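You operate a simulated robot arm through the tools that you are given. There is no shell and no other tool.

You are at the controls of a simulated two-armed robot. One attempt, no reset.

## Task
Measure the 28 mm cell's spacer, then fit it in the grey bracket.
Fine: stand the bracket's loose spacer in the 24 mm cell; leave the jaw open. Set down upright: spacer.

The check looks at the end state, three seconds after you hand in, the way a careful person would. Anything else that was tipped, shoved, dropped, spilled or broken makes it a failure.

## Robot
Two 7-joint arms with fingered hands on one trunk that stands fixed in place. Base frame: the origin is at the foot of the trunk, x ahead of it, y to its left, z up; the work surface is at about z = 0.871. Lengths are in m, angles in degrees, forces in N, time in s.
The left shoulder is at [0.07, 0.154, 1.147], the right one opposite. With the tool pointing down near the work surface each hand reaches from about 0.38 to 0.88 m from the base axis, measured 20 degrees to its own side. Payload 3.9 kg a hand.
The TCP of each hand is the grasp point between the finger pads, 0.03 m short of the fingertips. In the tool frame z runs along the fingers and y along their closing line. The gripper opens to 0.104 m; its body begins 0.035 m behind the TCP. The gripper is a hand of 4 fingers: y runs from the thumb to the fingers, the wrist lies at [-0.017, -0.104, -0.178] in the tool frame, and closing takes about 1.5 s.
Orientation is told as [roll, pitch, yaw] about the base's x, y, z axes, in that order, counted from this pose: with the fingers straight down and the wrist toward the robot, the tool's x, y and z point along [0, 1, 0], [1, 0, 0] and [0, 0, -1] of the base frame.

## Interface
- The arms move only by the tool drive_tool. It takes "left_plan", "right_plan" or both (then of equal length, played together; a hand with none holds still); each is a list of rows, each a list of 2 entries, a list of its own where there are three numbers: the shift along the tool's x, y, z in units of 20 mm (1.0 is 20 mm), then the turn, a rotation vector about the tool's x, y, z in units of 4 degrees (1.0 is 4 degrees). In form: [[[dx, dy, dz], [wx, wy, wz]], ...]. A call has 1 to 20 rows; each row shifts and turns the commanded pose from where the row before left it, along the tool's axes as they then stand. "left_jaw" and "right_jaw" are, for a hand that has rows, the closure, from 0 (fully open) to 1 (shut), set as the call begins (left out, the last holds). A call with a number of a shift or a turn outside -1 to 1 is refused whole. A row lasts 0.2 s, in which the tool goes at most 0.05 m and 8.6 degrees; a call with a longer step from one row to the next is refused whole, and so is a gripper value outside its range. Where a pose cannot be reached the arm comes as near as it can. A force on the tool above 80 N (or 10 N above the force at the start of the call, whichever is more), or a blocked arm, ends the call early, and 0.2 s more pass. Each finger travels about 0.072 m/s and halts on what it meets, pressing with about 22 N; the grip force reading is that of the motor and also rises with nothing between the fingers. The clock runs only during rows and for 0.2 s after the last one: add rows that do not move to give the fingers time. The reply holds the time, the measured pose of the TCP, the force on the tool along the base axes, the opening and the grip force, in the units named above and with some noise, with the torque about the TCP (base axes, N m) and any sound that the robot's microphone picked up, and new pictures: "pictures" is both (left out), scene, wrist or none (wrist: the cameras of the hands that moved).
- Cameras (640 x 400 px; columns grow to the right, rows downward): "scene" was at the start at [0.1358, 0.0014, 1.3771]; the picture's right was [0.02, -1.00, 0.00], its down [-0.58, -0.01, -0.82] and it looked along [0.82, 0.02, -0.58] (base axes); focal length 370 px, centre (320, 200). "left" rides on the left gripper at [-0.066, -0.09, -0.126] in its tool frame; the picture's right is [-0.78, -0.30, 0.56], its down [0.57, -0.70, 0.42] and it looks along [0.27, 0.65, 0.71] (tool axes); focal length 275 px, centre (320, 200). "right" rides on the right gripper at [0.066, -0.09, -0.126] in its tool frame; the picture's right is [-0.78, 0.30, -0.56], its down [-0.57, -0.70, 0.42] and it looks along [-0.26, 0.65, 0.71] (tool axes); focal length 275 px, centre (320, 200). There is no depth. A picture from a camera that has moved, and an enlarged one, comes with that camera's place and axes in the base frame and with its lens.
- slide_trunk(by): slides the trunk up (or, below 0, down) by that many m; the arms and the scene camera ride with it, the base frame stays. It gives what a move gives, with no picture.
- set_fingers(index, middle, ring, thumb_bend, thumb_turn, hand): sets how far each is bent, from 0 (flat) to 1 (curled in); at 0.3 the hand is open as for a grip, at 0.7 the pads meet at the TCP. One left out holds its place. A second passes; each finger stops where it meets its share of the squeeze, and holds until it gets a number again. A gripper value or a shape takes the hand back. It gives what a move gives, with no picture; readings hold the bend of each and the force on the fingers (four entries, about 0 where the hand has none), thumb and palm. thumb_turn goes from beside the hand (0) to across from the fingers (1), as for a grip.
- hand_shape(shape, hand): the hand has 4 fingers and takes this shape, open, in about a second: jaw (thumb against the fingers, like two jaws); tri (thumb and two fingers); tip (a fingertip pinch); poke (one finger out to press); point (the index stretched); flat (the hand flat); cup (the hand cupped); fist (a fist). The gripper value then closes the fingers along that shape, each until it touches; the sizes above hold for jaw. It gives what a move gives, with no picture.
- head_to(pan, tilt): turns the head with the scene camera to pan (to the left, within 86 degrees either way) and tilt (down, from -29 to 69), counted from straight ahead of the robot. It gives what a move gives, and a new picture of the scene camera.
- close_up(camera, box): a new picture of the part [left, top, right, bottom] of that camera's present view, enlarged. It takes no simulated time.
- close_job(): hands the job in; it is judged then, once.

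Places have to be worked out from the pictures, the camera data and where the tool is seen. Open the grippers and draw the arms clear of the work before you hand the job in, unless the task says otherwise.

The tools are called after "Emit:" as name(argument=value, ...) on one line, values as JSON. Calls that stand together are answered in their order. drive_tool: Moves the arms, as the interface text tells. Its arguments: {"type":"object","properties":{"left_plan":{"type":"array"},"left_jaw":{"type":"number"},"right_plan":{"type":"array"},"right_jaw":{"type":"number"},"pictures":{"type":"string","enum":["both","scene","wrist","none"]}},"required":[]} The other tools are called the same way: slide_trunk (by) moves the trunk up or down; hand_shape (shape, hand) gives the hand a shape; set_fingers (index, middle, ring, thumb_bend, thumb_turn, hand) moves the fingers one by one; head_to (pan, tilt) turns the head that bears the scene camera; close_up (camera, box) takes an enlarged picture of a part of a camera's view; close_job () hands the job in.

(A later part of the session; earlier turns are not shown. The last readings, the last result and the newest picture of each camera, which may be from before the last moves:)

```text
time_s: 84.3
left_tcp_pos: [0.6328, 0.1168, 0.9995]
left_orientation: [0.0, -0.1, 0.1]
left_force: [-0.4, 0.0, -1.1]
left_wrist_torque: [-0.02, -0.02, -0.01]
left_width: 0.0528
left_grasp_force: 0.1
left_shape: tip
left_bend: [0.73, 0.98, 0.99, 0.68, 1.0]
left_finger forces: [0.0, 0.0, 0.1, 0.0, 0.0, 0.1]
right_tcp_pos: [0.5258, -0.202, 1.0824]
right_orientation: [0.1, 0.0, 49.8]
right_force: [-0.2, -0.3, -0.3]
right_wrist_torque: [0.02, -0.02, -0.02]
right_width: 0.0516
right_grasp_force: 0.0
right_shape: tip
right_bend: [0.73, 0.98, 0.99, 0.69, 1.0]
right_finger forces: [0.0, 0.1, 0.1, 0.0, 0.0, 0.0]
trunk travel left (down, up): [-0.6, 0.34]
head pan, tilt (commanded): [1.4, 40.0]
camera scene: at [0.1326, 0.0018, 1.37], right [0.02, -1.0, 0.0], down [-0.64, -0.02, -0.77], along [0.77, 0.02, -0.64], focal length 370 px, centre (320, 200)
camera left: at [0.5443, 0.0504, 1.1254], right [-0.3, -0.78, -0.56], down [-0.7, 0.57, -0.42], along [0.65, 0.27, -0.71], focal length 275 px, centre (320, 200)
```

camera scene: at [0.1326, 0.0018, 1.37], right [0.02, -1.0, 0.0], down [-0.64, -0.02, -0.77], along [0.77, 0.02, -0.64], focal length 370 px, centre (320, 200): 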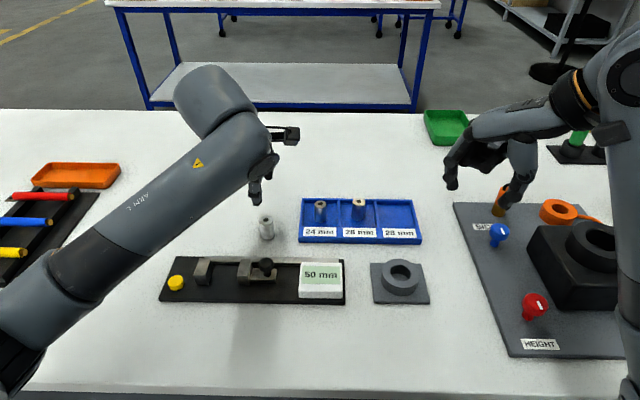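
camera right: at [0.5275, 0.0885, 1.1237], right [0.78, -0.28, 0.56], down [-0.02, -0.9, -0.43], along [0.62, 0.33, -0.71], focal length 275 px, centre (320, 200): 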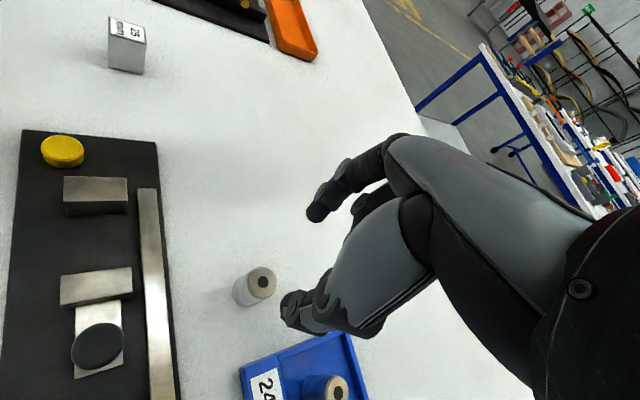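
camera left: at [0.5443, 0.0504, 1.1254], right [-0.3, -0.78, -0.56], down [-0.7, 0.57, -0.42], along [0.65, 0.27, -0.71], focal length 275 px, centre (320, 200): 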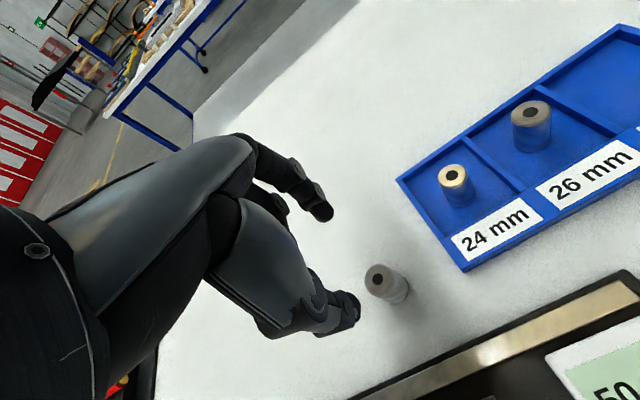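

The left hand came in neatly over the spacer: the wrist view puts it within about 1.5 mm of the wanted pinch spot. I'll lower partway and verify.

Emit:
drive_tool(left_plan=[[[0, 0, 0.7], [0, 0, 0]], [[0, 0, 0.7], [0, 0, 0]], [[0, 0, 0.6], [0, 0, 0]], [[0, 0, 0], [0, 0, 0]]], pictures="none")

Emit:
close_up(camera="left", box=[250, 160, 410, 320])

Emit:
close_up(camera="scene", box=[220, 160, 320, 250])

```text
time_s: 85.3
left_tcp_pos: [0.6331, 0.1159, 0.9597]
left_orientation: [0.1, 0.0, 0.0]
left_force: [0.4, -0.9, 0.6]
left_wrist_torque: [0.0, 0.02, 0.01]
left_width: 0.0524
left_grasp_force: 0.1
left_shape: tip
left_bend: [0.73, 0.98, 0.99, 0.68, 1.0]
left_finger forces: [0.1, 0.0, 0.0, 0.1, 0.0, 0.0]
right_tcp_pos: [0.5261, -0.2013, 1.0827]
right_orientation: [0.0, -0.1, 49.8]
right_force: [0.0, 0.5, -0.7]
right_wrist_torque: [0.01, -0.02, -0.01]
right_width: 0.0517
right_grasp_force: 0.0
right_shape: tip
right_bend: [0.73, 0.98, 0.99, 0.69, 1.0]
right_finger forces: [0.0, 0.1, 0.1, 0.0, 0.1, 0.0]
trunk travel left (down, up): [-0.6, 0.34]
head pan, tilt (commanded): [1.4, 40.0]
```

```text
2.50 times, centred on (330, 240) of left
camera zoom: at [0.5444, 0.0498, 1.0843], right [-0.3, -0.78, -0.56], down [-0.7, 0.57, -0.42], along [0.65, 0.27, -0.71], focal length 688 px, centre (295, 100)
```

zoom: 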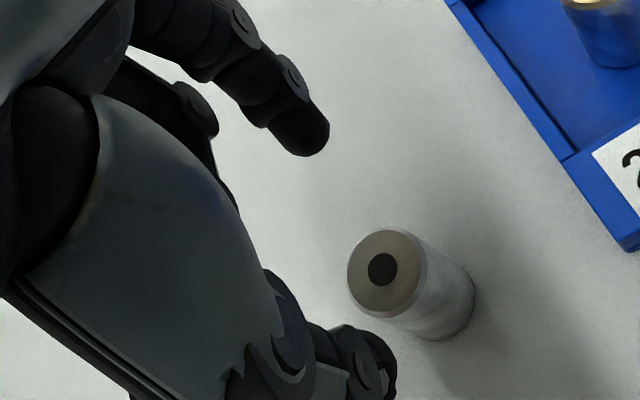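

```text
4.44 times, centred on (270, 205) of scene
camera zoom: at [0.1328, 0.0014, 1.37], right [0.02, -1.0, 0.0], down [-0.64, -0.02, -0.77], along [0.77, 0.02, -0.64], focal length 1645 px, centre (542, 178)
```

zoom: 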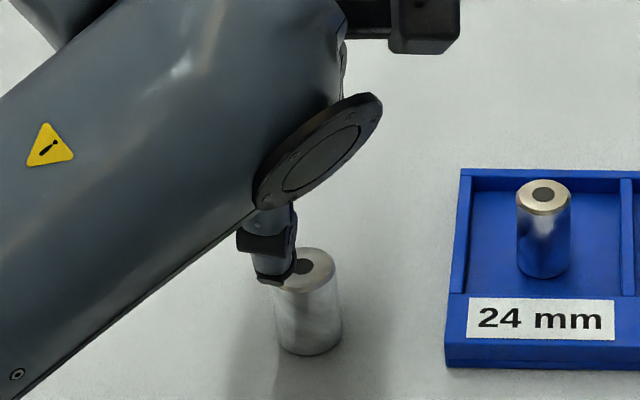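

I'll shift 2 mm in tool -x and lower the tips around the spacer, stopping a little higher than the right hand's grip.

Emit:
drive_tool(left_plan=[[[-0.1, 0.03, 0], [0, 0, 0]], [[0, 0, 0.4], [0, 0, 0]], [[0, 0, 0.4], [0, 0, 0]], [[0, 0, 0.4], [0, 0, 0]], [[0, 0, 0.4], [0, 0, 0]], [[0, 0, 0.4], [0, 0, 0]], [[0, 0, 0], [0, 0, 0]]], left_jaw=0.6, pictures="none")

Emit:
close_up(camera="left", box=[250, 160, 410, 320])

```text
time_s: 86.9
left_tcp_pos: [0.6354, 0.1148, 0.9198]
left_orientation: [0.0, 0.0, 0.1]
left_force: [0.5, -1.0, 0.0]
left_wrist_torque: [-0.02, 0.06, -0.03]
left_width: 0.042
left_grasp_force: 0.2
left_shape: tip
left_bend: [0.73, 0.98, 0.99, 0.72, 1.0]
left_finger forces: [0.0, 0.0, 0.1, 0.0, 0.1, 0.0]
right_tcp_pos: [0.5262, -0.2011, 1.0812]
right_orientation: [0.0, -0.1, 49.8]
right_force: [-0.2, 0.4, 0.2]
right_wrist_torque: [0.02, 0.0, 0.01]
right_width: 0.0517
right_grasp_force: 0.1
right_shape: tip
right_bend: [0.73, 0.98, 0.99, 0.69, 1.0]
right_finger forces: [0.0, 0.1, 0.0, 0.0, 0.0, 0.0]
trunk travel left (down, up): [-0.6, 0.34]
head pan, tilt (commanded): [1.4, 40.0]
```

```text
2.50 times, centred on (330, 240) of left
camera zoom: at [0.5451, 0.0477, 1.0445], right [-0.3, -0.78, -0.56], down [-0.7, 0.57, -0.42], along [0.65, 0.27, -0.71], focal length 688 px, centre (295, 100)
```

zoom: 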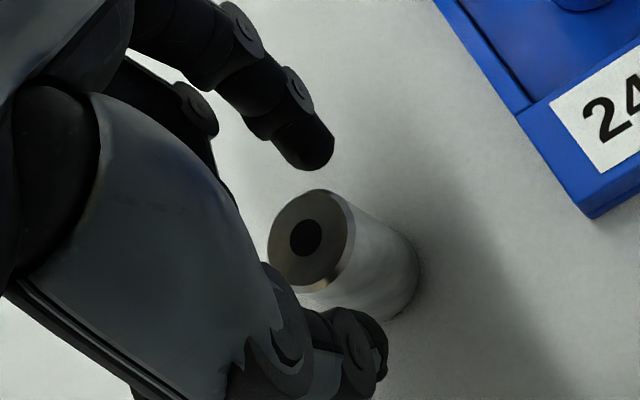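

This matches the mirrored reference position almost exactly, so I'll close the left pinch.

Emit:
drive_tool(left_plan=[[[0, 0, 0], [0, 0, 0]], [[0, 0, 0], [0, 0, 0]], [[0, 0, 0], [0, 0, 0]], [[0, 0, 0], [0, 0, 0]], [[0, 0, 0], [0, 0, 0]], [[0, 0, 0], [0, 0, 0]]], left_jaw=0.95, pictures="none")

Emit:
close_up(camera="left", box=[250, 160, 410, 320])

```text
time_s: 88.3
left_tcp_pos: [0.6346, 0.1155, 0.9208]
left_orientation: [-0.1, -0.1, 0.0]
left_force: [0.1, -0.6, 0.3]
left_wrist_torque: [-0.01, -0.02, 0.01]
left_width: 0.0203
left_grasp_force: 21.7
left_shape: tip
left_bend: [0.73, 1.0, 1.0, 0.74, 1.0]
left_finger forces: [18.1, 0.0, 0.0, 0.1, 19.2, 0.0]
right_tcp_pos: [0.5267, -0.2015, 1.081]
right_orientation: [0.0, -0.1, 49.8]
right_force: [-0.1, -0.7, -0.1]
right_wrist_torque: [-0.01, 0.04, 0.0]
right_width: 0.0515
right_grasp_force: 0.0
right_shape: tip
right_bend: [0.73, 0.98, 0.99, 0.69, 1.0]
right_finger forces: [0.1, 0.1, 0.0, 0.0, 0.0, 0.0]
trunk travel left (down, up): [-0.6, 0.34]
head pan, tilt (commanded): [1.4, 40.0]
```

```text
2.50 times, centred on (330, 240) of left
camera zoom: at [0.5451, 0.0477, 1.0445], right [-0.3, -0.78, -0.56], down [-0.7, 0.57, -0.42], along [0.65, 0.27, -0.71], focal length 688 px, centre (295, 100)
```

zoom: 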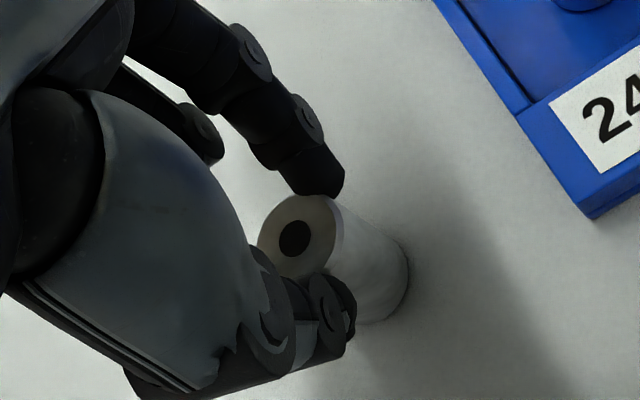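

The left pinch is good at 18–19 N. I'll lift, check the hold, and carry the spacer to hover over the jaw gap.

Emit:
drive_tool(left_plan=[[[0, 0, -0.15], [0, 0, 0]], [[0, 0, -0.2], [0, 0, 0]], [[0, 0, -0.25], [0, 0, 0]], [[0, 0, -0.6], [0, 0, 0]], [[0, 0, -0.8], [0, 0, 0]], [[0, 0, -0.8], [0, 0, 0]], [[0, 0, -0.8], [0, 0, 0]], [[0, 0, 0], [0, 0, 0]]], pictures="none")

Emit:
close_up(camera="left", box=[250, 160, 410, 320])

Emit:
drive_tool(left_plan=[[[0.38, -0.8, 0], [0, 0, 0]], [[0.38, -0.8, 0], [0, 0, 0]], [[0.38, -0.8, 0], [0, 0, 0]], [[0.38, -0.8, 0], [0, 0, 0]], [[0.38, -0.8, 0], [0, 0, 0]], [[0.38, -0.8, 0], [0, 0, 0]], [[0.38, -0.95, 0], [0, 0, 0]], [[0, 0, 0], [0, 0, 0]]], pictures="both")

```text
time_s: 90.1
left_tcp_pos: [0.6326, 0.1149, 0.9935]
left_orientation: [0.0, 0.0, 0.1]
left_force: [0.2, 0.3, -1.2]
left_wrist_torque: [-0.01, 0.01, 0.01]
left_width: 0.0201
left_grasp_force: 22.1
left_shape: tip
left_bend: [0.73, 1.0, 1.0, 0.74, 1.0]
left_finger forces: [18.1, 0.0, 0.0, 0.0, 19.1, 0.0]
right_tcp_pos: [0.5268, -0.2005, 1.0822]
right_orientation: [0.0, 0.0, 49.7]
right_force: [-0.5, 0.7, 0.2]
right_wrist_torque: [-0.02, 0.03, -0.01]
right_width: 0.0515
right_grasp_force: 0.1
right_shape: tip
right_bend: [0.73, 0.98, 0.99, 0.69, 1.0]
right_finger forces: [0.1, 0.0, 0.0, 0.0, 0.1, 0.0]
trunk travel left (down, up): [-0.6, 0.34]
head pan, tilt (commanded): [1.4, 40.0]
```

```text
2.50 times, centred on (330, 240) of left
camera zoom: at [0.5438, 0.0483, 1.1181], right [-0.3, -0.78, -0.56], down [-0.7, 0.57, -0.42], along [0.65, 0.27, -0.71], focal length 688 px, centre (295, 100)
```

zoom: 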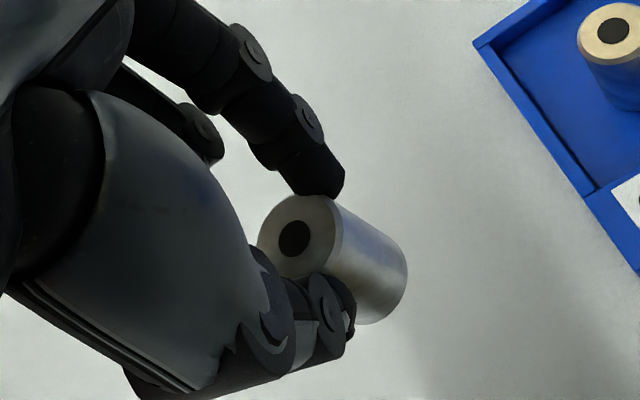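

```text
time_s: 91.9
left_tcp_pos: [0.5197, 0.1676, 0.992]
left_orientation: [0.0, 0.2, 0.1]
left_force: [0.4, -0.4, -1.2]
left_wrist_torque: [-0.02, 0.01, 0.02]
left_width: 0.0203
left_grasp_force: 22.2
left_shape: tip
left_bend: [0.73, 1.0, 1.0, 0.74, 1.0]
left_finger forces: [18.1, 0.0, 0.0, 0.1, 19.1, 0.1]
right_tcp_pos: [0.5265, -0.2003, 1.0812]
right_orientation: [0.1, 0.0, 49.7]
right_force: [0.0, 0.6, 0.0]
right_wrist_torque: [0.04, -0.02, -0.02]
right_width: 0.0514
right_grasp_force: 0.1
right_shape: tip
right_bend: [0.73, 0.98, 0.99, 0.69, 1.0]
right_finger forces: [0.1, 0.0, 0.0, 0.0, 0.0, 0.0]
trunk travel left (down, up): [-0.6, 0.34]
head pan, tilt (commanded): [1.4, 40.0]
camera scene: at [0.1335, 0.0012, 1.3699], right [0.02, -1.0, 0.0], down [-0.64, -0.02, -0.77], along [0.77, 0.02, -0.64], focal length 370 px, centre (320, 200)
camera left: at [0.4296, 0.1007, 1.1165], right [-0.3, -0.78, -0.56], down [-0.7, 0.57, -0.42], along [0.65, 0.27, -0.71], focal length 275 px, centre (320, 200)
```

scene: 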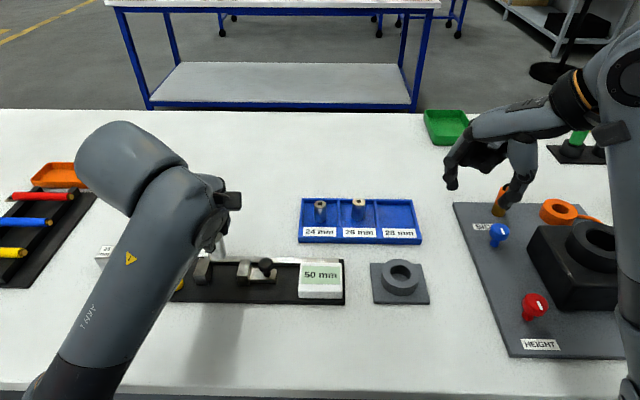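
left: 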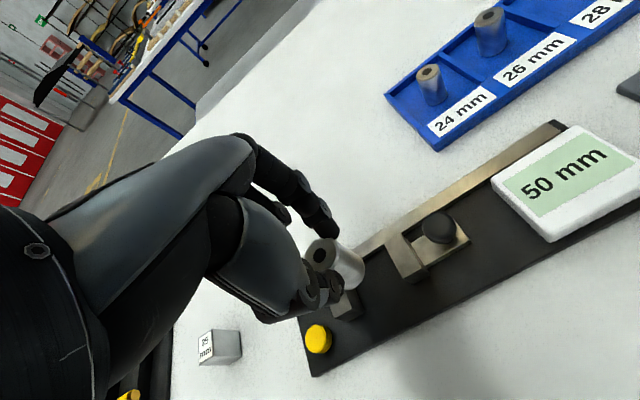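

The predicted landing spot falls between the two jaws. I'll zoom in to verify before lowering.

Emit:
close_up(camera="left", box=[280, 200, 480, 380])

Emit:
close_up(camera="scene", box=[170, 220, 300, 310])

```text
2.22 times, centred on (380, 290) of left
camera zoom: at [0.4296, 0.1007, 1.1165], right [-0.3, -0.78, -0.56], down [-0.7, 0.57, -0.42], along [0.65, 0.27, -0.71], focal length 612 px, centre (187, 0)
```

zoom: 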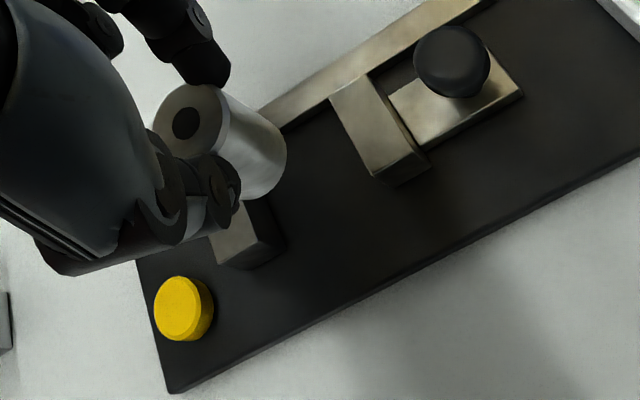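

```text
4.44 times, centred on (235, 265) of scene
camera zoom: at [0.1335, 0.0012, 1.3699], right [0.02, -1.0, 0.0], down [-0.64, -0.02, -0.77], along [0.77, 0.02, -0.64], focal length 1645 px, centre (698, -89)
```

zoom: 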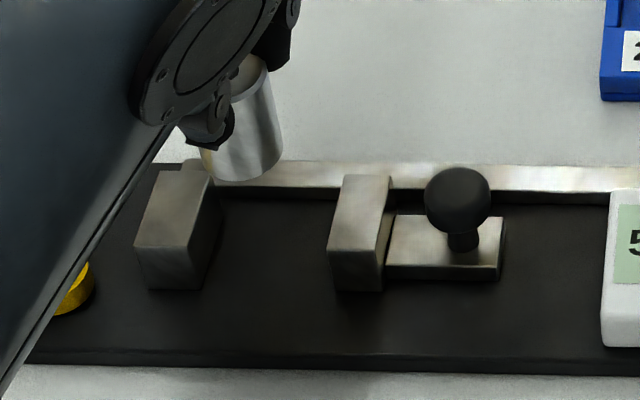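

The landing spot is centred between the jaws. I'll shift 3 mm toward the robot for rail clearance and lower most of the way, then check.

Emit:
drive_tool(left_plan=[[[0, -0.15, 0], [0, 0, 0]], [[0, 0, 0.5], [0, 0, 0]], [[0, 0, 0.5], [0, 0, 0]], [[0, 0, 0.5], [0, 0, 0]], [[0, 0, 0.4], [0, 0, 0]], [[0, 0, 0], [0, 0, 0]]], pictures="none")

Emit:
close_up(camera="left", box=[260, 180, 440, 360])

Emit:
close_up(camera="scene", box=[170, 220, 300, 310])

```text
time_s: 93.3
left_tcp_pos: [0.5162, 0.1679, 0.9521]
left_orientation: [0.0, 0.1, 0.0]
left_force: [1.2, -0.5, -1.0]
left_wrist_torque: [-0.01, -0.02, 0.02]
left_width: 0.0202
left_grasp_force: 22.0
left_shape: tip
left_bend: [0.73, 1.0, 1.0, 0.74, 1.0]
left_finger forces: [18.1, 0.0, 0.0, 0.1, 19.0, 0.1]
right_tcp_pos: [0.5267, -0.2008, 1.0812]
right_orientation: [0.0, -0.1, 49.9]
right_force: [0.1, -0.3, 0.0]
right_wrist_torque: [0.0, -0.02, 0.0]
right_width: 0.0514
right_grasp_force: 0.0
right_shape: tip
right_bend: [0.73, 0.98, 0.99, 0.69, 1.0]
right_finger forces: [0.0, 0.0, 0.0, 0.0, 0.0, 0.0]
trunk travel left (down, up): [-0.6, 0.34]
head pan, tilt (commanded): [1.4, 40.0]
```

```text
2.22 times, centred on (350, 270) of left
camera zoom: at [0.427, 0.1008, 1.0779], right [-0.3, -0.78, -0.56], down [-0.7, 0.57, -0.42], along [0.65, 0.27, -0.71], focal length 612 px, centre (253, 44)
```

zoom: 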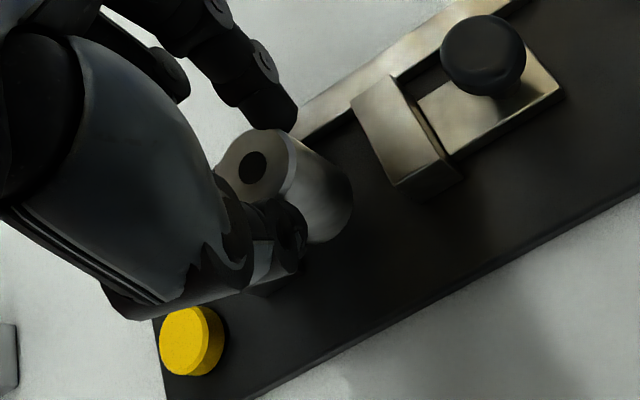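

```text
4.44 times, centred on (235, 265) of scene
camera zoom: at [0.133, 0.0014, 1.37], right [0.02, -1.0, 0.0], down [-0.64, -0.02, -0.77], along [0.77, 0.02, -0.64], focal length 1645 px, centre (698, -89)
```

zoom: 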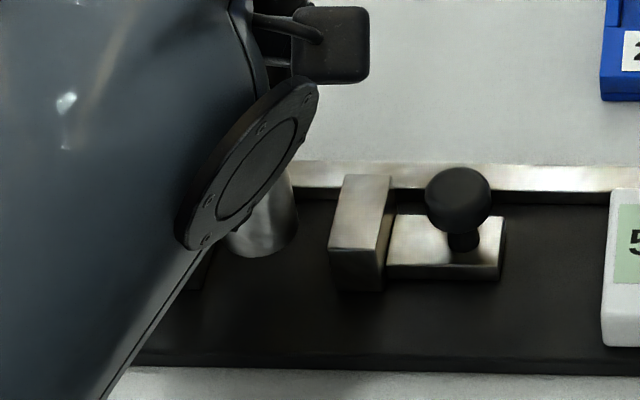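

It's centred with clearance on both sides. I'll lower another 16 mm, then feel for the plate in 1 mm steps.

Emit:
drive_tool(left_plan=[[[0, 0, 0.2], [0, 0, 0]], [[0, 0, 0.2], [0, 0, 0]], [[0, 0, 0.2], [0, 0, 0]], [[0, 0, 0.2], [0, 0, 0]], [[0, 0, 0], [0, 0, 0]]], pictures="none")

Emit:
drive_tool(left_plan=[[[0, 0, 0.05], [0, 0, 0]], [[0, 0, 0.05], [0, 0, 0]], [[0, 0, 0], [0, 0, 0]]], pictures="none")

Emit:
close_up(camera="left", box=[260, 180, 440, 360])

Emit:
close_up(camera="scene", box=[170, 220, 300, 310])

```text
time_s: 94.5
left_tcp_pos: [0.5161, 0.1664, 0.9382]
left_orientation: [0.0, 0.0, 0.0]
left_force: [0.4, 0.1, -0.9]
left_wrist_torque: [0.0, 0.0, 0.0]
left_width: 0.02
left_grasp_force: 22.2
left_shape: tip
left_bend: [0.73, 1.0, 1.0, 0.74, 1.0]
left_finger forces: [18.2, 0.0, 0.0, 0.0, 18.8, 0.1]
right_tcp_pos: [0.526, -0.2009, 1.0827]
right_orientation: [0.0, -0.1, 49.8]
right_force: [-0.9, -0.5, -0.2]
right_wrist_torque: [0.01, -0.04, -0.03]
right_width: 0.0519
right_grasp_force: 0.0
right_shape: tip
right_bend: [0.73, 0.98, 0.99, 0.69, 1.0]
right_finger forces: [0.0, 0.0, 0.0, 0.1, 0.1, 0.0]
trunk travel left (down, up): [-0.6, 0.34]
head pan, tilt (commanded): [1.4, 40.0]
```

```text
time_s: 95.3
left_tcp_pos: [0.5151, 0.1696, 0.9356]
left_orientation: [-0.1, -0.1, 0.1]
left_force: [0.2, -0.6, 0.1]
left_wrist_torque: [0.01, 0.01, 0.02]
left_width: 0.0202
left_grasp_force: 22.3
left_shape: tip
left_bend: [0.73, 1.0, 1.0, 0.74, 1.0]
left_finger forces: [18.1, 0.0, 0.0, 0.0, 18.9, 0.0]
right_tcp_pos: [0.5262, -0.2018, 1.0812]
right_orientation: [0.0, -0.1, 49.8]
right_force: [-0.2, -0.5, -0.4]
right_wrist_torque: [-0.01, 0.05, -0.01]
right_width: 0.0515
right_grasp_force: 0.2
right_shape: tip
right_bend: [0.73, 0.98, 0.99, 0.69, 1.0]
right_finger forces: [0.1, 0.0, 0.1, 0.0, 0.1, 0.0]
trunk travel left (down, up): [-0.6, 0.34]
head pan, tilt (commanded): [1.4, 40.0]
```

```text
2.22 times, centred on (350, 270) of left
camera zoom: at [0.4271, 0.1018, 1.061], right [-0.3, -0.78, -0.56], down [-0.7, 0.57, -0.42], along [0.65, 0.27, -0.71], focal length 612 px, centre (253, 44)
```

zoom: 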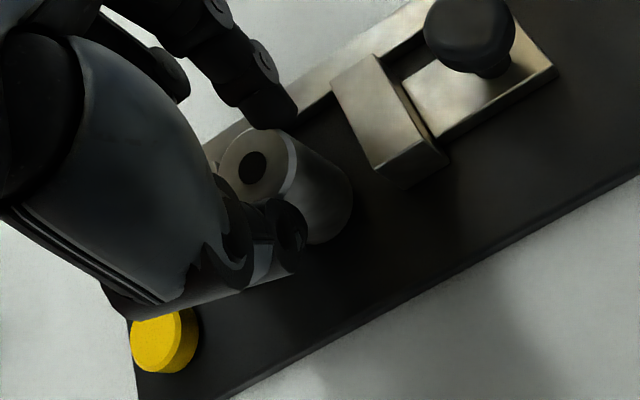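

```text
4.44 times, centred on (235, 265) of scene
camera zoom: at [0.133, 0.0014, 1.37], right [0.02, -1.0, 0.0], down [-0.64, -0.02, -0.77], along [0.77, 0.02, -0.64], focal length 1645 px, centre (698, -89)
```

zoom: 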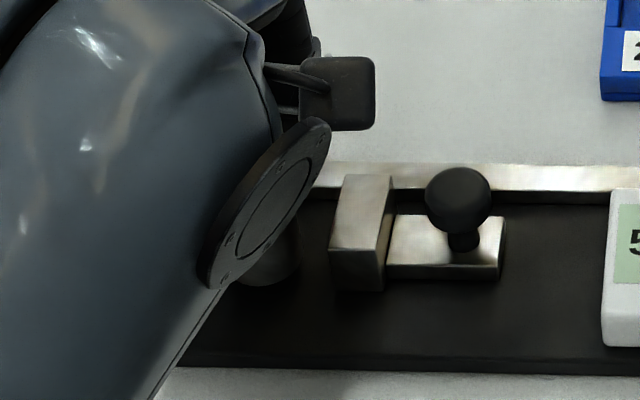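

Nearly down. I'll continue in 1 mm steps while watching the force.

Emit:
drive_tool(left_plan=[[[0, 0, 0.05], [0, 0, 0]], [[0, 0, 0.05], [0, 0, 0]], [[0, 0, 0], [0, 0, 0]]], pictures="none")

Emit:
drive_tool(left_plan=[[[0, 0, 0.05], [0, 0, 0]], [[0, 0, 0], [0, 0, 0]]], pictures="none")

Emit:
drive_tool(left_plan=[[[0, 0, 0.05], [0, 0, 0]], [[0, 0, 0], [0, 0, 0]]], pictures="none")

```text
time_s: 96.1
left_tcp_pos: [0.5167, 0.1682, 0.9333]
left_orientation: [0.0, 0.1, -0.1]
left_force: [-0.9, -0.7, -0.4]
left_wrist_torque: [0.01, 0.04, 0.0]
left_width: 0.0202
left_grasp_force: 22.6
left_shape: tip
left_bend: [0.73, 1.0, 1.0, 0.74, 1.0]
left_finger forces: [18.2, 0.0, 0.0, 0.0, 18.9, 0.0]
right_tcp_pos: [0.5252, -0.2011, 1.081]
right_orientation: [0.0, 0.0, 49.8]
right_force: [-0.5, 0.1, -0.5]
right_wrist_torque: [0.0, -0.04, 0.01]
right_width: 0.0517
right_grasp_force: 0.1
right_shape: tip
right_bend: [0.73, 0.98, 0.99, 0.69, 1.0]
right_finger forces: [0.0, 0.0, 0.0, 0.0, 0.0, 0.0]
trunk travel left (down, up): [-0.6, 0.34]
head pan, tilt (commanded): [1.4, 40.0]
```

```text
time_s: 96.7
left_tcp_pos: [0.5163, 0.1686, 0.9323]
left_orientation: [0.0, 0.1, 0.0]
left_force: [-0.1, -1.0, 0.0]
left_wrist_torque: [-0.02, 0.0, 0.02]
left_width: 0.0202
left_grasp_force: 21.6
left_shape: tip
left_bend: [0.73, 1.0, 1.0, 0.74, 1.0]
left_finger forces: [18.1, 0.1, 0.0, 0.0, 18.8, 0.0]
right_tcp_pos: [0.5265, -0.2011, 1.0817]
right_orientation: [0.0, -0.2, 49.8]
right_force: [0.7, 0.2, -0.1]
right_wrist_torque: [-0.04, -0.01, 0.01]
right_width: 0.0516
right_grasp_force: 0.1
right_shape: tip
right_bend: [0.73, 0.98, 0.99, 0.69, 1.0]
right_finger forces: [0.0, 0.0, 0.0, 0.1, 0.0, 0.1]
trunk travel left (down, up): [-0.6, 0.34]
head pan, tilt (commanded): [1.4, 40.0]
```

```text
time_s: 97.3
left_tcp_pos: [0.5161, 0.1686, 0.9319]
left_orientation: [0.1, -0.1, 0.0]
left_force: [-0.1, -0.8, -0.9]
left_wrist_torque: [0.01, 0.03, -0.03]
left_width: 0.0206
left_grasp_force: 21.9
left_shape: tip
left_bend: [0.73, 1.0, 1.0, 0.74, 1.0]
left_finger forces: [18.1, 0.0, 0.0, 0.1, 18.9, 0.0]
right_tcp_pos: [0.5267, -0.2004, 1.0814]
right_orientation: [0.1, -0.1, 49.8]
right_force: [-0.2, 0.6, 0.2]
right_wrist_torque: [0.0, 0.01, 0.03]
right_width: 0.0519
right_grasp_force: 0.0
right_shape: tip
right_bend: [0.73, 0.98, 0.99, 0.69, 1.0]
right_finger forces: [0.0, 0.0, 0.0, 0.0, 0.0, 0.0]
trunk travel left (down, up): [-0.6, 0.34]
head pan, tilt (commanded): [1.4, 40.0]
```

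Not touching yet, so a few more 1 mm steps.

Emit:
drive_tool(left_plan=[[[0, 0, 0.05], [0, 0, 0]], [[0, 0, 0], [0, 0, 0]]], pictures="none")

Emit:
drive_tool(left_plan=[[[0, 0, 0.05], [0, 0, 0]], [[0, 0, 0], [0, 0, 0]]], pictures="none")

Emit:
drive_tool(left_plan=[[[0, 0, 0.05], [0, 0, 0]], [[0, 0, 0], [0, 0, 0]]], pictures="none")

Emit:
close_up(camera="left", box=[260, 180, 440, 360])

```text
time_s: 97.9
left_tcp_pos: [0.5171, 0.1678, 0.9315]
left_orientation: [0.0, 0.0, 0.2]
left_force: [0.6, -0.5, -0.7]
left_wrist_torque: [0.03, 0.01, 0.0]
left_width: 0.0201
left_grasp_force: 21.9
left_shape: tip
left_bend: [0.73, 1.0, 1.0, 0.74, 1.0]
left_finger forces: [18.2, 0.0, 0.0, 0.0, 19.0, 0.1]
right_tcp_pos: [0.5259, -0.2008, 1.0817]
right_orientation: [0.0, -0.1, 49.8]
right_force: [1.0, 0.2, -0.5]
right_wrist_torque: [-0.01, 0.03, 0.04]
right_width: 0.0516
right_grasp_force: 0.1
right_shape: tip
right_bend: [0.73, 0.98, 0.99, 0.69, 1.0]
right_finger forces: [0.0, 0.0, 0.0, 0.1, 0.0, 0.0]
trunk travel left (down, up): [-0.6, 0.34]
head pan, tilt (commanded): [1.4, 40.0]
```

```text
time_s: 98.5
left_tcp_pos: [0.5151, 0.1679, 0.9305]
left_orientation: [0.0, 0.0, 0.1]
left_force: [-1.2, -1.0, -0.4]
left_wrist_torque: [-0.01, 0.02, -0.01]
left_width: 0.0202
left_grasp_force: 21.9
left_shape: tip
left_bend: [0.73, 1.0, 1.0, 0.74, 1.0]
left_finger forces: [18.2, 0.1, 0.0, 0.0, 19.0, 0.1]
right_tcp_pos: [0.5258, -0.2004, 1.0822]
right_orientation: [0.0, -0.2, 49.8]
right_force: [-0.6, -1.5, -0.8]
right_wrist_torque: [0.0, -0.04, -0.01]
right_width: 0.0514
right_grasp_force: 0.0
right_shape: tip
right_bend: [0.73, 0.98, 0.99, 0.69, 1.0]
right_finger forces: [0.1, 0.0, 0.0, 0.1, 0.0, 0.0]
trunk travel left (down, up): [-0.6, 0.34]
head pan, tilt (commanded): [1.4, 40.0]
```

```text
time_s: 99.1
left_tcp_pos: [0.5157, 0.1659, 0.9293]
left_orientation: [0.0, 0.0, -0.1]
left_force: [0.7, 0.2, 0.1]
left_wrist_torque: [-0.01, 0.0, 0.03]
left_width: 0.0203
left_grasp_force: 22.9
left_shape: tip
left_bend: [0.73, 1.0, 1.0, 0.74, 1.0]
left_finger forces: [18.2, 0.1, 0.1, 0.1, 19.0, 0.0]
right_tcp_pos: [0.527, -0.201, 1.0821]
right_orientation: [0.0, -0.1, 49.7]
right_force: [-0.5, -0.2, -0.4]
right_wrist_torque: [-0.01, 0.0, 0.01]
right_width: 0.0514
right_grasp_force: 0.1
right_shape: tip
right_bend: [0.73, 0.98, 0.99, 0.69, 1.0]
right_finger forces: [0.0, 0.1, 0.0, 0.0, 0.0, 0.0]
trunk travel left (down, up): [-0.6, 0.34]
head pan, tilt (commanded): [1.4, 40.0]
```

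```text
2.22 times, centred on (350, 270) of left
camera zoom: at [0.4263, 0.1007, 1.0542], right [-0.3, -0.78, -0.56], down [-0.7, 0.57, -0.42], along [0.65, 0.27, -0.71], focal length 612 px, centre (253, 44)
```

zoom: 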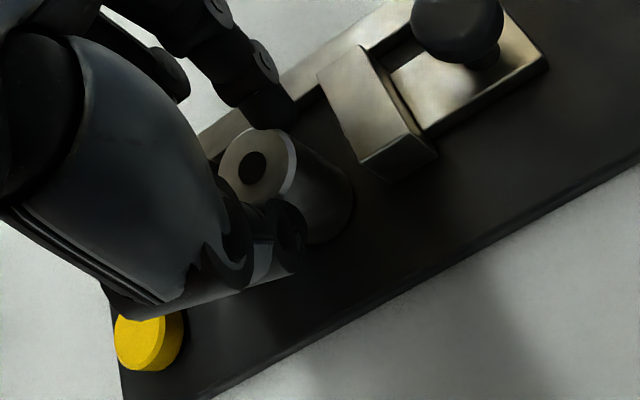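

Still free at 0.929, so the plate is lower than I estimated. I'll continue stepping down.

Emit:
drive_tool(left_plan=[[[0, 0, 0.05], [0, 0, 0]], [[0, 0, 0], [0, 0, 0]]], pictures="none")

Emit:
drive_tool(left_plan=[[[0, 0, 0.05], [0, 0, 0]], [[0, 0, 0], [0, 0, 0]]], pictures="none")

Emit:
drive_tool(left_plan=[[[0, 0, 0.05], [0, 0, 0]], [[0, 0, 0], [0, 0, 0]]], pictures="none")

```text
time_s: 99.7
left_tcp_pos: [0.516, 0.168, 0.9286]
left_orientation: [0.0, -0.2, 0.1]
left_force: [-0.2, 0.0, 4.2]
left_wrist_torque: [-0.01, -0.07, 0.0]
left_width: 0.0202
left_grasp_force: 21.7
left_shape: tip
left_bend: [0.73, 1.0, 1.0, 0.74, 1.0]
left_finger forces: [18.8, 0.0, 0.0, 0.0, 19.3, 0.1]
right_tcp_pos: [0.5256, -0.2018, 1.0823]
right_orientation: [0.0, -0.1, 49.8]
right_force: [0.0, -0.6, 0.2]
right_wrist_torque: [0.0, 0.01, 0.03]
right_width: 0.0514
right_grasp_force: 0.0
right_shape: tip
right_bend: [0.73, 0.98, 0.99, 0.69, 1.0]
right_finger forces: [0.0, 0.1, 0.0, 0.1, 0.0, 0.0]
trunk travel left (down, up): [-0.6, 0.34]
head pan, tilt (commanded): [1.4, 40.0]
```

```text
time_s: 100.3
left_tcp_pos: [0.5149, 0.1665, 0.9277]
left_orientation: [0.0, -0.2, 0.0]
left_force: [0.7, 0.6, 10.7]
left_wrist_torque: [-0.03, -0.06, 0.01]
left_width: 0.0203
left_grasp_force: 21.9
left_shape: tip
left_bend: [0.73, 1.0, 1.0, 0.74, 1.0]
left_finger forces: [19.7, 0.0, 0.0, 0.0, 20.3, 0.1]
right_tcp_pos: [0.5251, -0.2002, 1.0819]
right_orientation: [0.1, 0.0, 49.8]
right_force: [0.3, -0.4, 0.0]
right_wrist_torque: [-0.01, 0.02, -0.02]
right_width: 0.0518
right_grasp_force: 0.0
right_shape: tip
right_bend: [0.73, 0.98, 0.99, 0.69, 1.0]
right_finger forces: [0.0, 0.0, 0.0, 0.0, 0.0, 0.1]
trunk travel left (down, up): [-0.6, 0.34]
head pan, tilt (commanded): [1.4, 40.0]
```

```text
time_s: 100.9
left_tcp_pos: [0.5142, 0.1668, 0.9271]
left_orientation: [0.0, -0.3, 0.0]
left_force: [0.4, 0.8, 16.1]
left_wrist_torque: [-0.02, -0.05, 0.03]
left_width: 0.0209
left_grasp_force: 21.9
left_shape: tip
left_bend: [0.73, 1.0, 1.0, 0.74, 1.0]
left_finger forces: [20.9, 0.1, 0.1, 0.0, 21.3, 0.0]
right_tcp_pos: [0.525, -0.202, 1.0819]
right_orientation: [0.0, -0.1, 49.8]
right_force: [0.4, -0.1, 0.7]
right_wrist_torque: [0.01, -0.02, -0.02]
right_width: 0.0517
right_grasp_force: 0.0
right_shape: tip
right_bend: [0.73, 0.98, 0.99, 0.69, 1.0]
right_finger forces: [0.0, 0.0, 0.1, 0.0, 0.0, 0.0]
trunk travel left (down, up): [-0.6, 0.34]
head pan, tilt (commanded): [1.4, 40.0]
```

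Contact came at 0.9285 and the extra steps pressed it to 16 N. I'll back off 2 mm to unload, then release.

Emit:
drive_tool(left_plan=[[[0, 0, -0.1], [0, 0, 0]], [[0, 0, 0], [0, 0, 0]]], pictures="none")

```text
time_s: 101.5
left_tcp_pos: [0.5145, 0.1684, 0.9269]
left_orientation: [0.0, 0.1, 0.0]
left_force: [0.5, -0.9, 9.1]
left_wrist_torque: [-0.03, -0.04, 0.02]
left_width: 0.021
left_grasp_force: 22.1
left_shape: tip
left_bend: [0.73, 1.0, 1.0, 0.74, 1.0]
left_finger forces: [20.3, 0.1, 0.0, 0.0, 21.3, 0.0]
right_tcp_pos: [0.5248, -0.2007, 1.082]
right_orientation: [0.0, -0.1, 49.8]
right_force: [-0.1, -1.1, -0.1]
right_wrist_torque: [-0.01, 0.02, 0.0]
right_width: 0.0515
right_grasp_force: 0.0
right_shape: tip
right_bend: [0.73, 0.98, 0.99, 0.69, 1.0]
right_finger forces: [0.0, 0.0, 0.0, 0.0, 0.0, 0.0]
trunk travel left (down, up): [-0.6, 0.34]
head pan, tilt (commanded): [1.4, 40.0]
```

I'll ease up another 1 mm, then open the pinch.

Emit:
drive_tool(left_plan=[[[0, 0, -0.06], [0, 0, 0]], [[0, 0, 0], [0, 0, 0]]], pictures="none")

Emit:
drive_tool(left_plan=[[[0, 0, 0], [0, 0, 0]], [[0, 0, 0], [0, 0, 0]], [[0, 0, 0], [0, 0, 0]], [[0, 0, 0], [0, 0, 0]]], left_jaw=0.55, pictures="none")

Emit:
close_up(camera="left", box=[260, 180, 440, 360])

```text
time_s: 102.1
left_tcp_pos: [0.5159, 0.1678, 0.9285]
left_orientation: [0.0, 0.2, 0.0]
left_force: [-0.6, -0.5, 2.8]
left_wrist_torque: [-0.01, 0.01, -0.01]
left_width: 0.0207
left_grasp_force: 21.9
left_shape: tip
left_bend: [0.73, 1.0, 1.0, 0.74, 1.0]
left_finger forces: [19.8, 0.0, 0.0, 0.0, 20.6, 0.0]
right_tcp_pos: [0.5256, -0.2002, 1.0813]
right_orientation: [0.0, -0.1, 49.8]
right_force: [0.3, -0.1, -1.0]
right_wrist_torque: [0.0, -0.03, 0.01]
right_width: 0.0515
right_grasp_force: 0.0
right_shape: tip
right_bend: [0.73, 0.98, 0.99, 0.69, 1.0]
right_finger forces: [0.0, 0.0, 0.0, 0.0, 0.1, 0.0]
trunk travel left (down, up): [-0.6, 0.34]
head pan, tilt (commanded): [1.4, 40.0]
```

```text
time_s: 103.1
left_tcp_pos: [0.5167, 0.1678, 0.929]
left_orientation: [0.0, 0.0, 0.0]
left_force: [-0.3, -0.5, -0.5]
left_wrist_torque: [0.02, 0.0, -0.02]
left_width: 0.0464
left_grasp_force: 0.0
left_shape: tip
left_bend: [0.74, 0.98, 0.99, 0.71, 1.0]
left_finger forces: [0.0, 0.0, 0.1, 0.1, 0.0, 0.0]
right_tcp_pos: [0.5263, -0.2004, 1.0819]
right_orientation: [-0.1, -0.1, 49.8]
right_force: [0.1, 0.7, 0.8]
right_wrist_torque: [0.03, 0.02, 0.0]
right_width: 0.0515
right_grasp_force: 0.0
right_shape: tip
right_bend: [0.73, 0.98, 0.99, 0.69, 1.0]
right_finger forces: [0.0, 0.1, 0.0, 0.1, 0.0, 0.0]
trunk travel left (down, up): [-0.6, 0.34]
head pan, tilt (commanded): [1.4, 40.0]
```

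```text
2.22 times, centred on (350, 270) of left
camera zoom: at [0.4273, 0.1008, 1.0538], right [-0.3, -0.78, -0.56], down [-0.7, 0.57, -0.42], along [0.65, 0.27, -0.71], focal length 612 px, centre (253, 44)
```

zoom: 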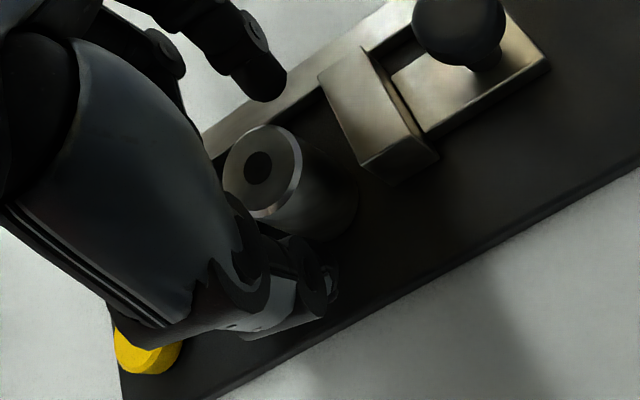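

Released, and the spacer stands between the jaws. I'll raise the left hand clear and look.

Emit:
drive_tool(left_plan=[[[0, 0, -0.3], [0, 0, 0]], [[0, 0, -0.7], [0, 0, 0]], [[0, 0, -0.9], [0, 0, 0]], [[0, 0, -0.9], [0, 0, 0]], [[0, 0, 0], [0, 0, 0]]], pictures="both")

Emit:
close_up(camera="left", box=[290, 120, 640, 340])

Emit:
close_up(camera="scene", box=[170, 230, 310, 315])

```text
time_s: 104.3
left_tcp_pos: [0.5157, 0.168, 0.9859]
left_orientation: [-0.1, -0.1, 0.0]
left_force: [0.1, 0.3, -0.7]
left_wrist_torque: [0.01, 0.03, 0.02]
left_width: 0.0462
left_grasp_force: 0.0
left_shape: tip
left_bend: [0.74, 0.98, 0.99, 0.71, 1.0]
left_finger forces: [0.1, 0.0, 0.0, 0.0, 0.0, 0.0]
right_tcp_pos: [0.5253, -0.2015, 1.0824]
right_orientation: [0.0, 0.0, 49.8]
right_force: [-0.2, 1.0, -1.3]
right_wrist_torque: [-0.03, -0.01, -0.03]
right_width: 0.0516
right_grasp_force: 0.1
right_shape: tip
right_bend: [0.73, 0.98, 0.99, 0.69, 1.0]
right_finger forces: [0.0, 0.0, 0.0, 0.0, 0.0, 0.0]
trunk travel left (down, up): [-0.6, 0.34]
head pan, tilt (commanded): [1.4, 40.0]
camera scene: at [0.1328, 0.0016, 1.37], right [0.02, -1.0, 0.0], down [-0.64, -0.02, -0.77], along [0.77, 0.02, -0.64], focal length 370 px, centre (320, 200)
camera left: at [0.4273, 0.1013, 1.1106], right [-0.3, -0.78, -0.56], down [-0.7, 0.57, -0.42], along [0.65, 0.26, -0.71], focal length 275 px, centre (320, 200)
```

scene: 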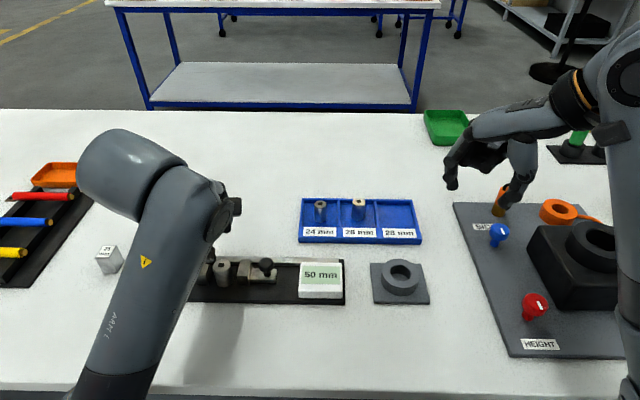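
left: 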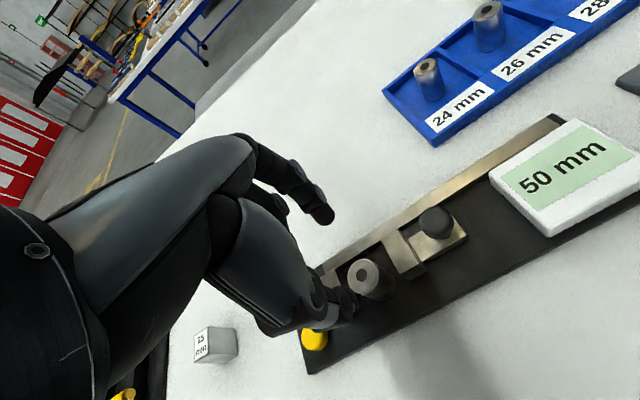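

```text
1.82 times, centred on (465, 230) of left
camera zoom: at [0.4273, 0.1013, 1.1106], right [-0.3, -0.78, -0.56], down [-0.7, 0.57, -0.42], along [0.65, 0.26, -0.71], focal length 500 px, centre (56, 146)
```

zoom: 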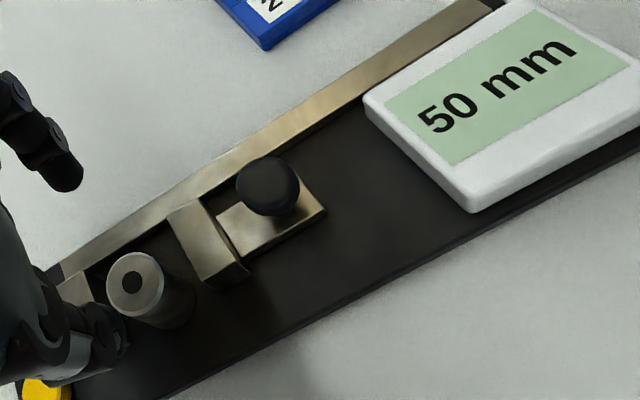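

```text
4.57 times, centred on (240, 272) of scene
camera zoom: at [0.1328, 0.0016, 1.37], right [0.02, -1.0, 0.0], down [-0.64, -0.02, -0.77], along [0.77, 0.02, -0.64], focal length 1692 px, centre (686, -131)
```

zoom: 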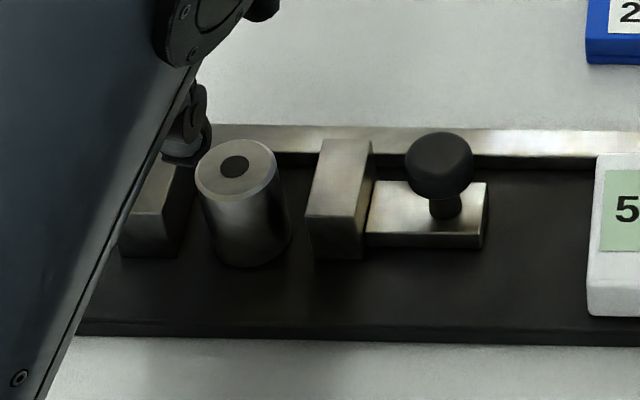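

The spacer stands well placed between the jaws, taller than they are. Now to the knob: ball centre about (0.512, 0.097, 0.915), so I'll move the open left pinch above it.

Emit:
drive_tool(left_plan=[[[-0.875, 0.015, 0], [0, 0, 0]], [[-0.875, 0.015, 0], [0, 0, 0]], [[-0.875, 0.015, 0], [0, 0, 0]], [[-0.875, 0.015, 0], [0, 0, 0]], [[0, 0, 0], [0, 0, 0]]], pictures="none")

Emit:
close_up(camera="left", box=[250, 160, 450, 340])

Emit:
close_up(camera="scene", box=[170, 220, 310, 315])

```text
time_s: 105.5
left_tcp_pos: [0.5167, 0.0981, 0.9854]
left_orientation: [0.0, 0.1, 0.2]
left_force: [0.1, 0.7, 0.3]
left_wrist_torque: [0.02, -0.01, -0.01]
left_width: 0.0462
left_grasp_force: 0.0
left_shape: tip
left_bend: [0.74, 0.98, 0.99, 0.71, 1.0]
left_finger forces: [0.0, 0.1, 0.0, 0.1, 0.1, 0.1]
right_tcp_pos: [0.5279, -0.2014, 1.0812]
right_orientation: [0.1, 0.0, 49.8]
right_force: [0.4, 0.3, 0.0]
right_wrist_torque: [-0.05, 0.0, 0.01]
right_width: 0.0517
right_grasp_force: 0.1
right_shape: tip
right_bend: [0.73, 0.98, 0.99, 0.69, 1.0]
right_finger forces: [0.0, 0.1, 0.0, 0.1, 0.0, 0.0]
trunk travel left (down, up): [-0.6, 0.34]
head pan, tilt (commanded): [1.4, 40.0]
```

```text
2.22 times, centred on (350, 250) of left
camera zoom: at [0.4281, 0.0302, 1.1107], right [-0.3, -0.78, -0.56], down [-0.7, 0.57, -0.42], along [0.65, 0.26, -0.71], focal length 612 px, centre (253, 89)
```

zoom: 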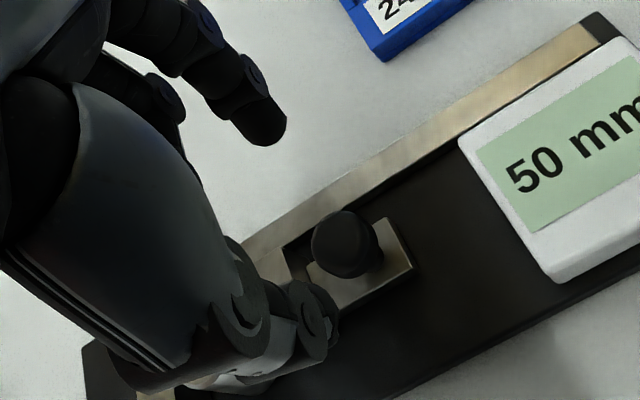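

```text
4.21 times, centred on (240, 268) of scene
camera zoom: at [0.1329, 0.0019, 1.37], right [0.02, -1.0, 0.0], down [-0.64, -0.02, -0.77], along [0.77, 0.02, -0.64], focal length 1559 px, centre (657, -84)
```

zoom: 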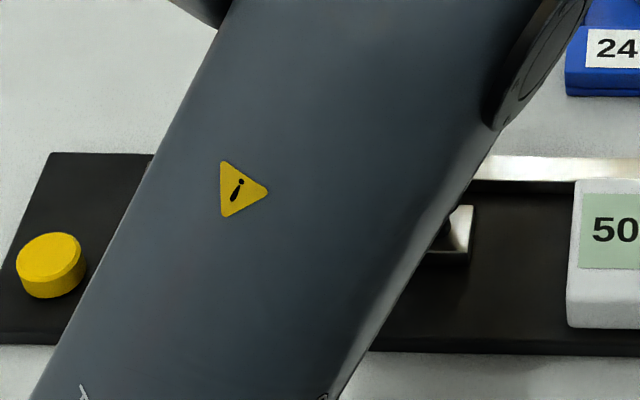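

The ball sits about 3 mm off the pinch centre, so I'll correct that and lower the tips around the knob.

Emit:
drive_tool(left_plan=[[[-0.13, 0.17, 0], [0, 0, 0]], [[0, 0, 0.45], [0, 0, 0]], [[0, 0, 0.45], [0, 0, 0]], [[0, 0, 0.45], [0, 0, 0]], [[0, 0, 0.45], [0, 0, 0]], [[0, 0, 0.4], [0, 0, 0]], [[0, 0, 0], [0, 0, 0]]], left_jaw=0.6, pictures="none")

Emit:
close_up(camera="left", box=[250, 160, 450, 340])

```text
time_s: 107.1
left_tcp_pos: [0.52, 0.0961, 0.9413]
left_orientation: [0.0, 0.1, 0.1]
left_force: [0.8, -0.1, 1.0]
left_wrist_torque: [0.01, 0.0, 0.02]
left_width: 0.0418
left_grasp_force: 0.0
left_shape: tip
left_bend: [0.74, 0.98, 0.99, 0.72, 1.0]
left_finger forces: [0.1, 0.0, 0.1, 0.0, 0.1, 0.0]
right_tcp_pos: [0.5266, -0.2016, 1.0824]
right_orientation: [-0.1, -0.1, 49.8]
right_force: [0.5, -0.2, 0.5]
right_wrist_torque: [0.01, -0.01, 0.01]
right_width: 0.0516
right_grasp_force: 0.1
right_shape: tip
right_bend: [0.73, 0.98, 0.99, 0.69, 1.0]
right_finger forces: [0.0, 0.0, 0.0, 0.0, 0.1, 0.0]
trunk travel left (down, up): [-0.6, 0.34]
head pan, tilt (commanded): [1.4, 40.0]
```

```text
2.22 times, centred on (350, 250) of left
camera zoom: at [0.4313, 0.0279, 1.0659], right [-0.3, -0.78, -0.56], down [-0.7, 0.57, -0.42], along [0.65, 0.27, -0.71], focal length 612 px, centre (253, 89)
```

zoom: 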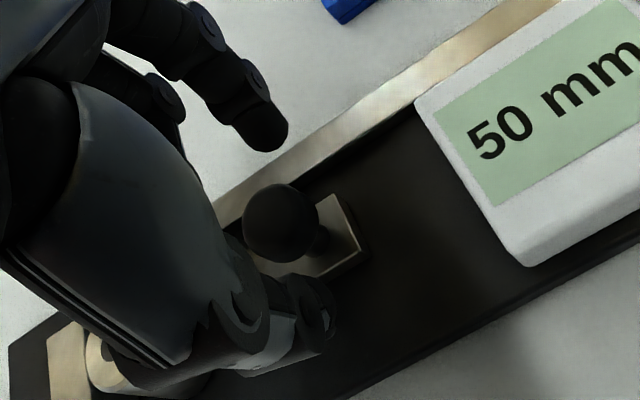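

The ball is within about 2 mm of the pinch centre. I'll nudge 1 mm and close partway to check contact balance.

Emit:
drive_tool(left_plan=[[[0.06, -0.04, 0], [0, 0, 0]], [[0, 0, 0], [0, 0, 0]], [[0, 0, 0], [0, 0, 0]], [[0, 0, 0], [0, 0, 0]]], left_jaw=0.74, pictures="none")

Emit:
close_up(camera="left", box=[250, 160, 450, 340])

```text
time_s: 108.1
left_tcp_pos: [0.5202, 0.0953, 0.9414]
left_orientation: [0.0, 0.1, 0.1]
left_force: [0.0, -0.1, 0.1]
left_wrist_torque: [0.01, 0.0, -0.02]
left_width: 0.0274
left_grasp_force: 0.1
left_shape: tip
left_bend: [0.73, 0.98, 0.99, 0.74, 1.0]
left_finger forces: [0.0, 0.0, 0.0, 0.0, 0.0, 0.1]
right_tcp_pos: [0.5263, -0.2013, 1.0816]
right_orientation: [0.0, -0.1, 49.8]
right_force: [0.3, -0.4, 0.2]
right_wrist_torque: [-0.01, -0.03, 0.01]
right_width: 0.0516
right_grasp_force: 0.0
right_shape: tip
right_bend: [0.73, 0.98, 0.99, 0.69, 1.0]
right_finger forces: [0.0, 0.0, 0.1, 0.1, 0.1, 0.0]
trunk travel left (down, up): [-0.6, 0.34]
head pan, tilt (commanded): [1.4, 40.0]
```

```text
2.22 times, centred on (350, 250) of left
camera zoom: at [0.4304, 0.029, 1.0662], right [-0.3, -0.78, -0.56], down [-0.7, 0.57, -0.42], along [0.65, 0.27, -0.71], focal length 612 px, centre (253, 89)
```

zoom: 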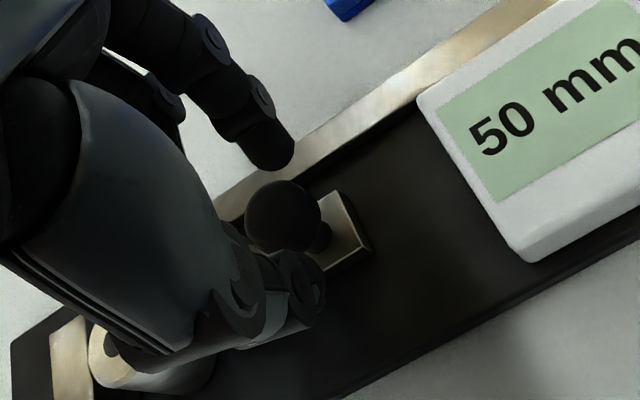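

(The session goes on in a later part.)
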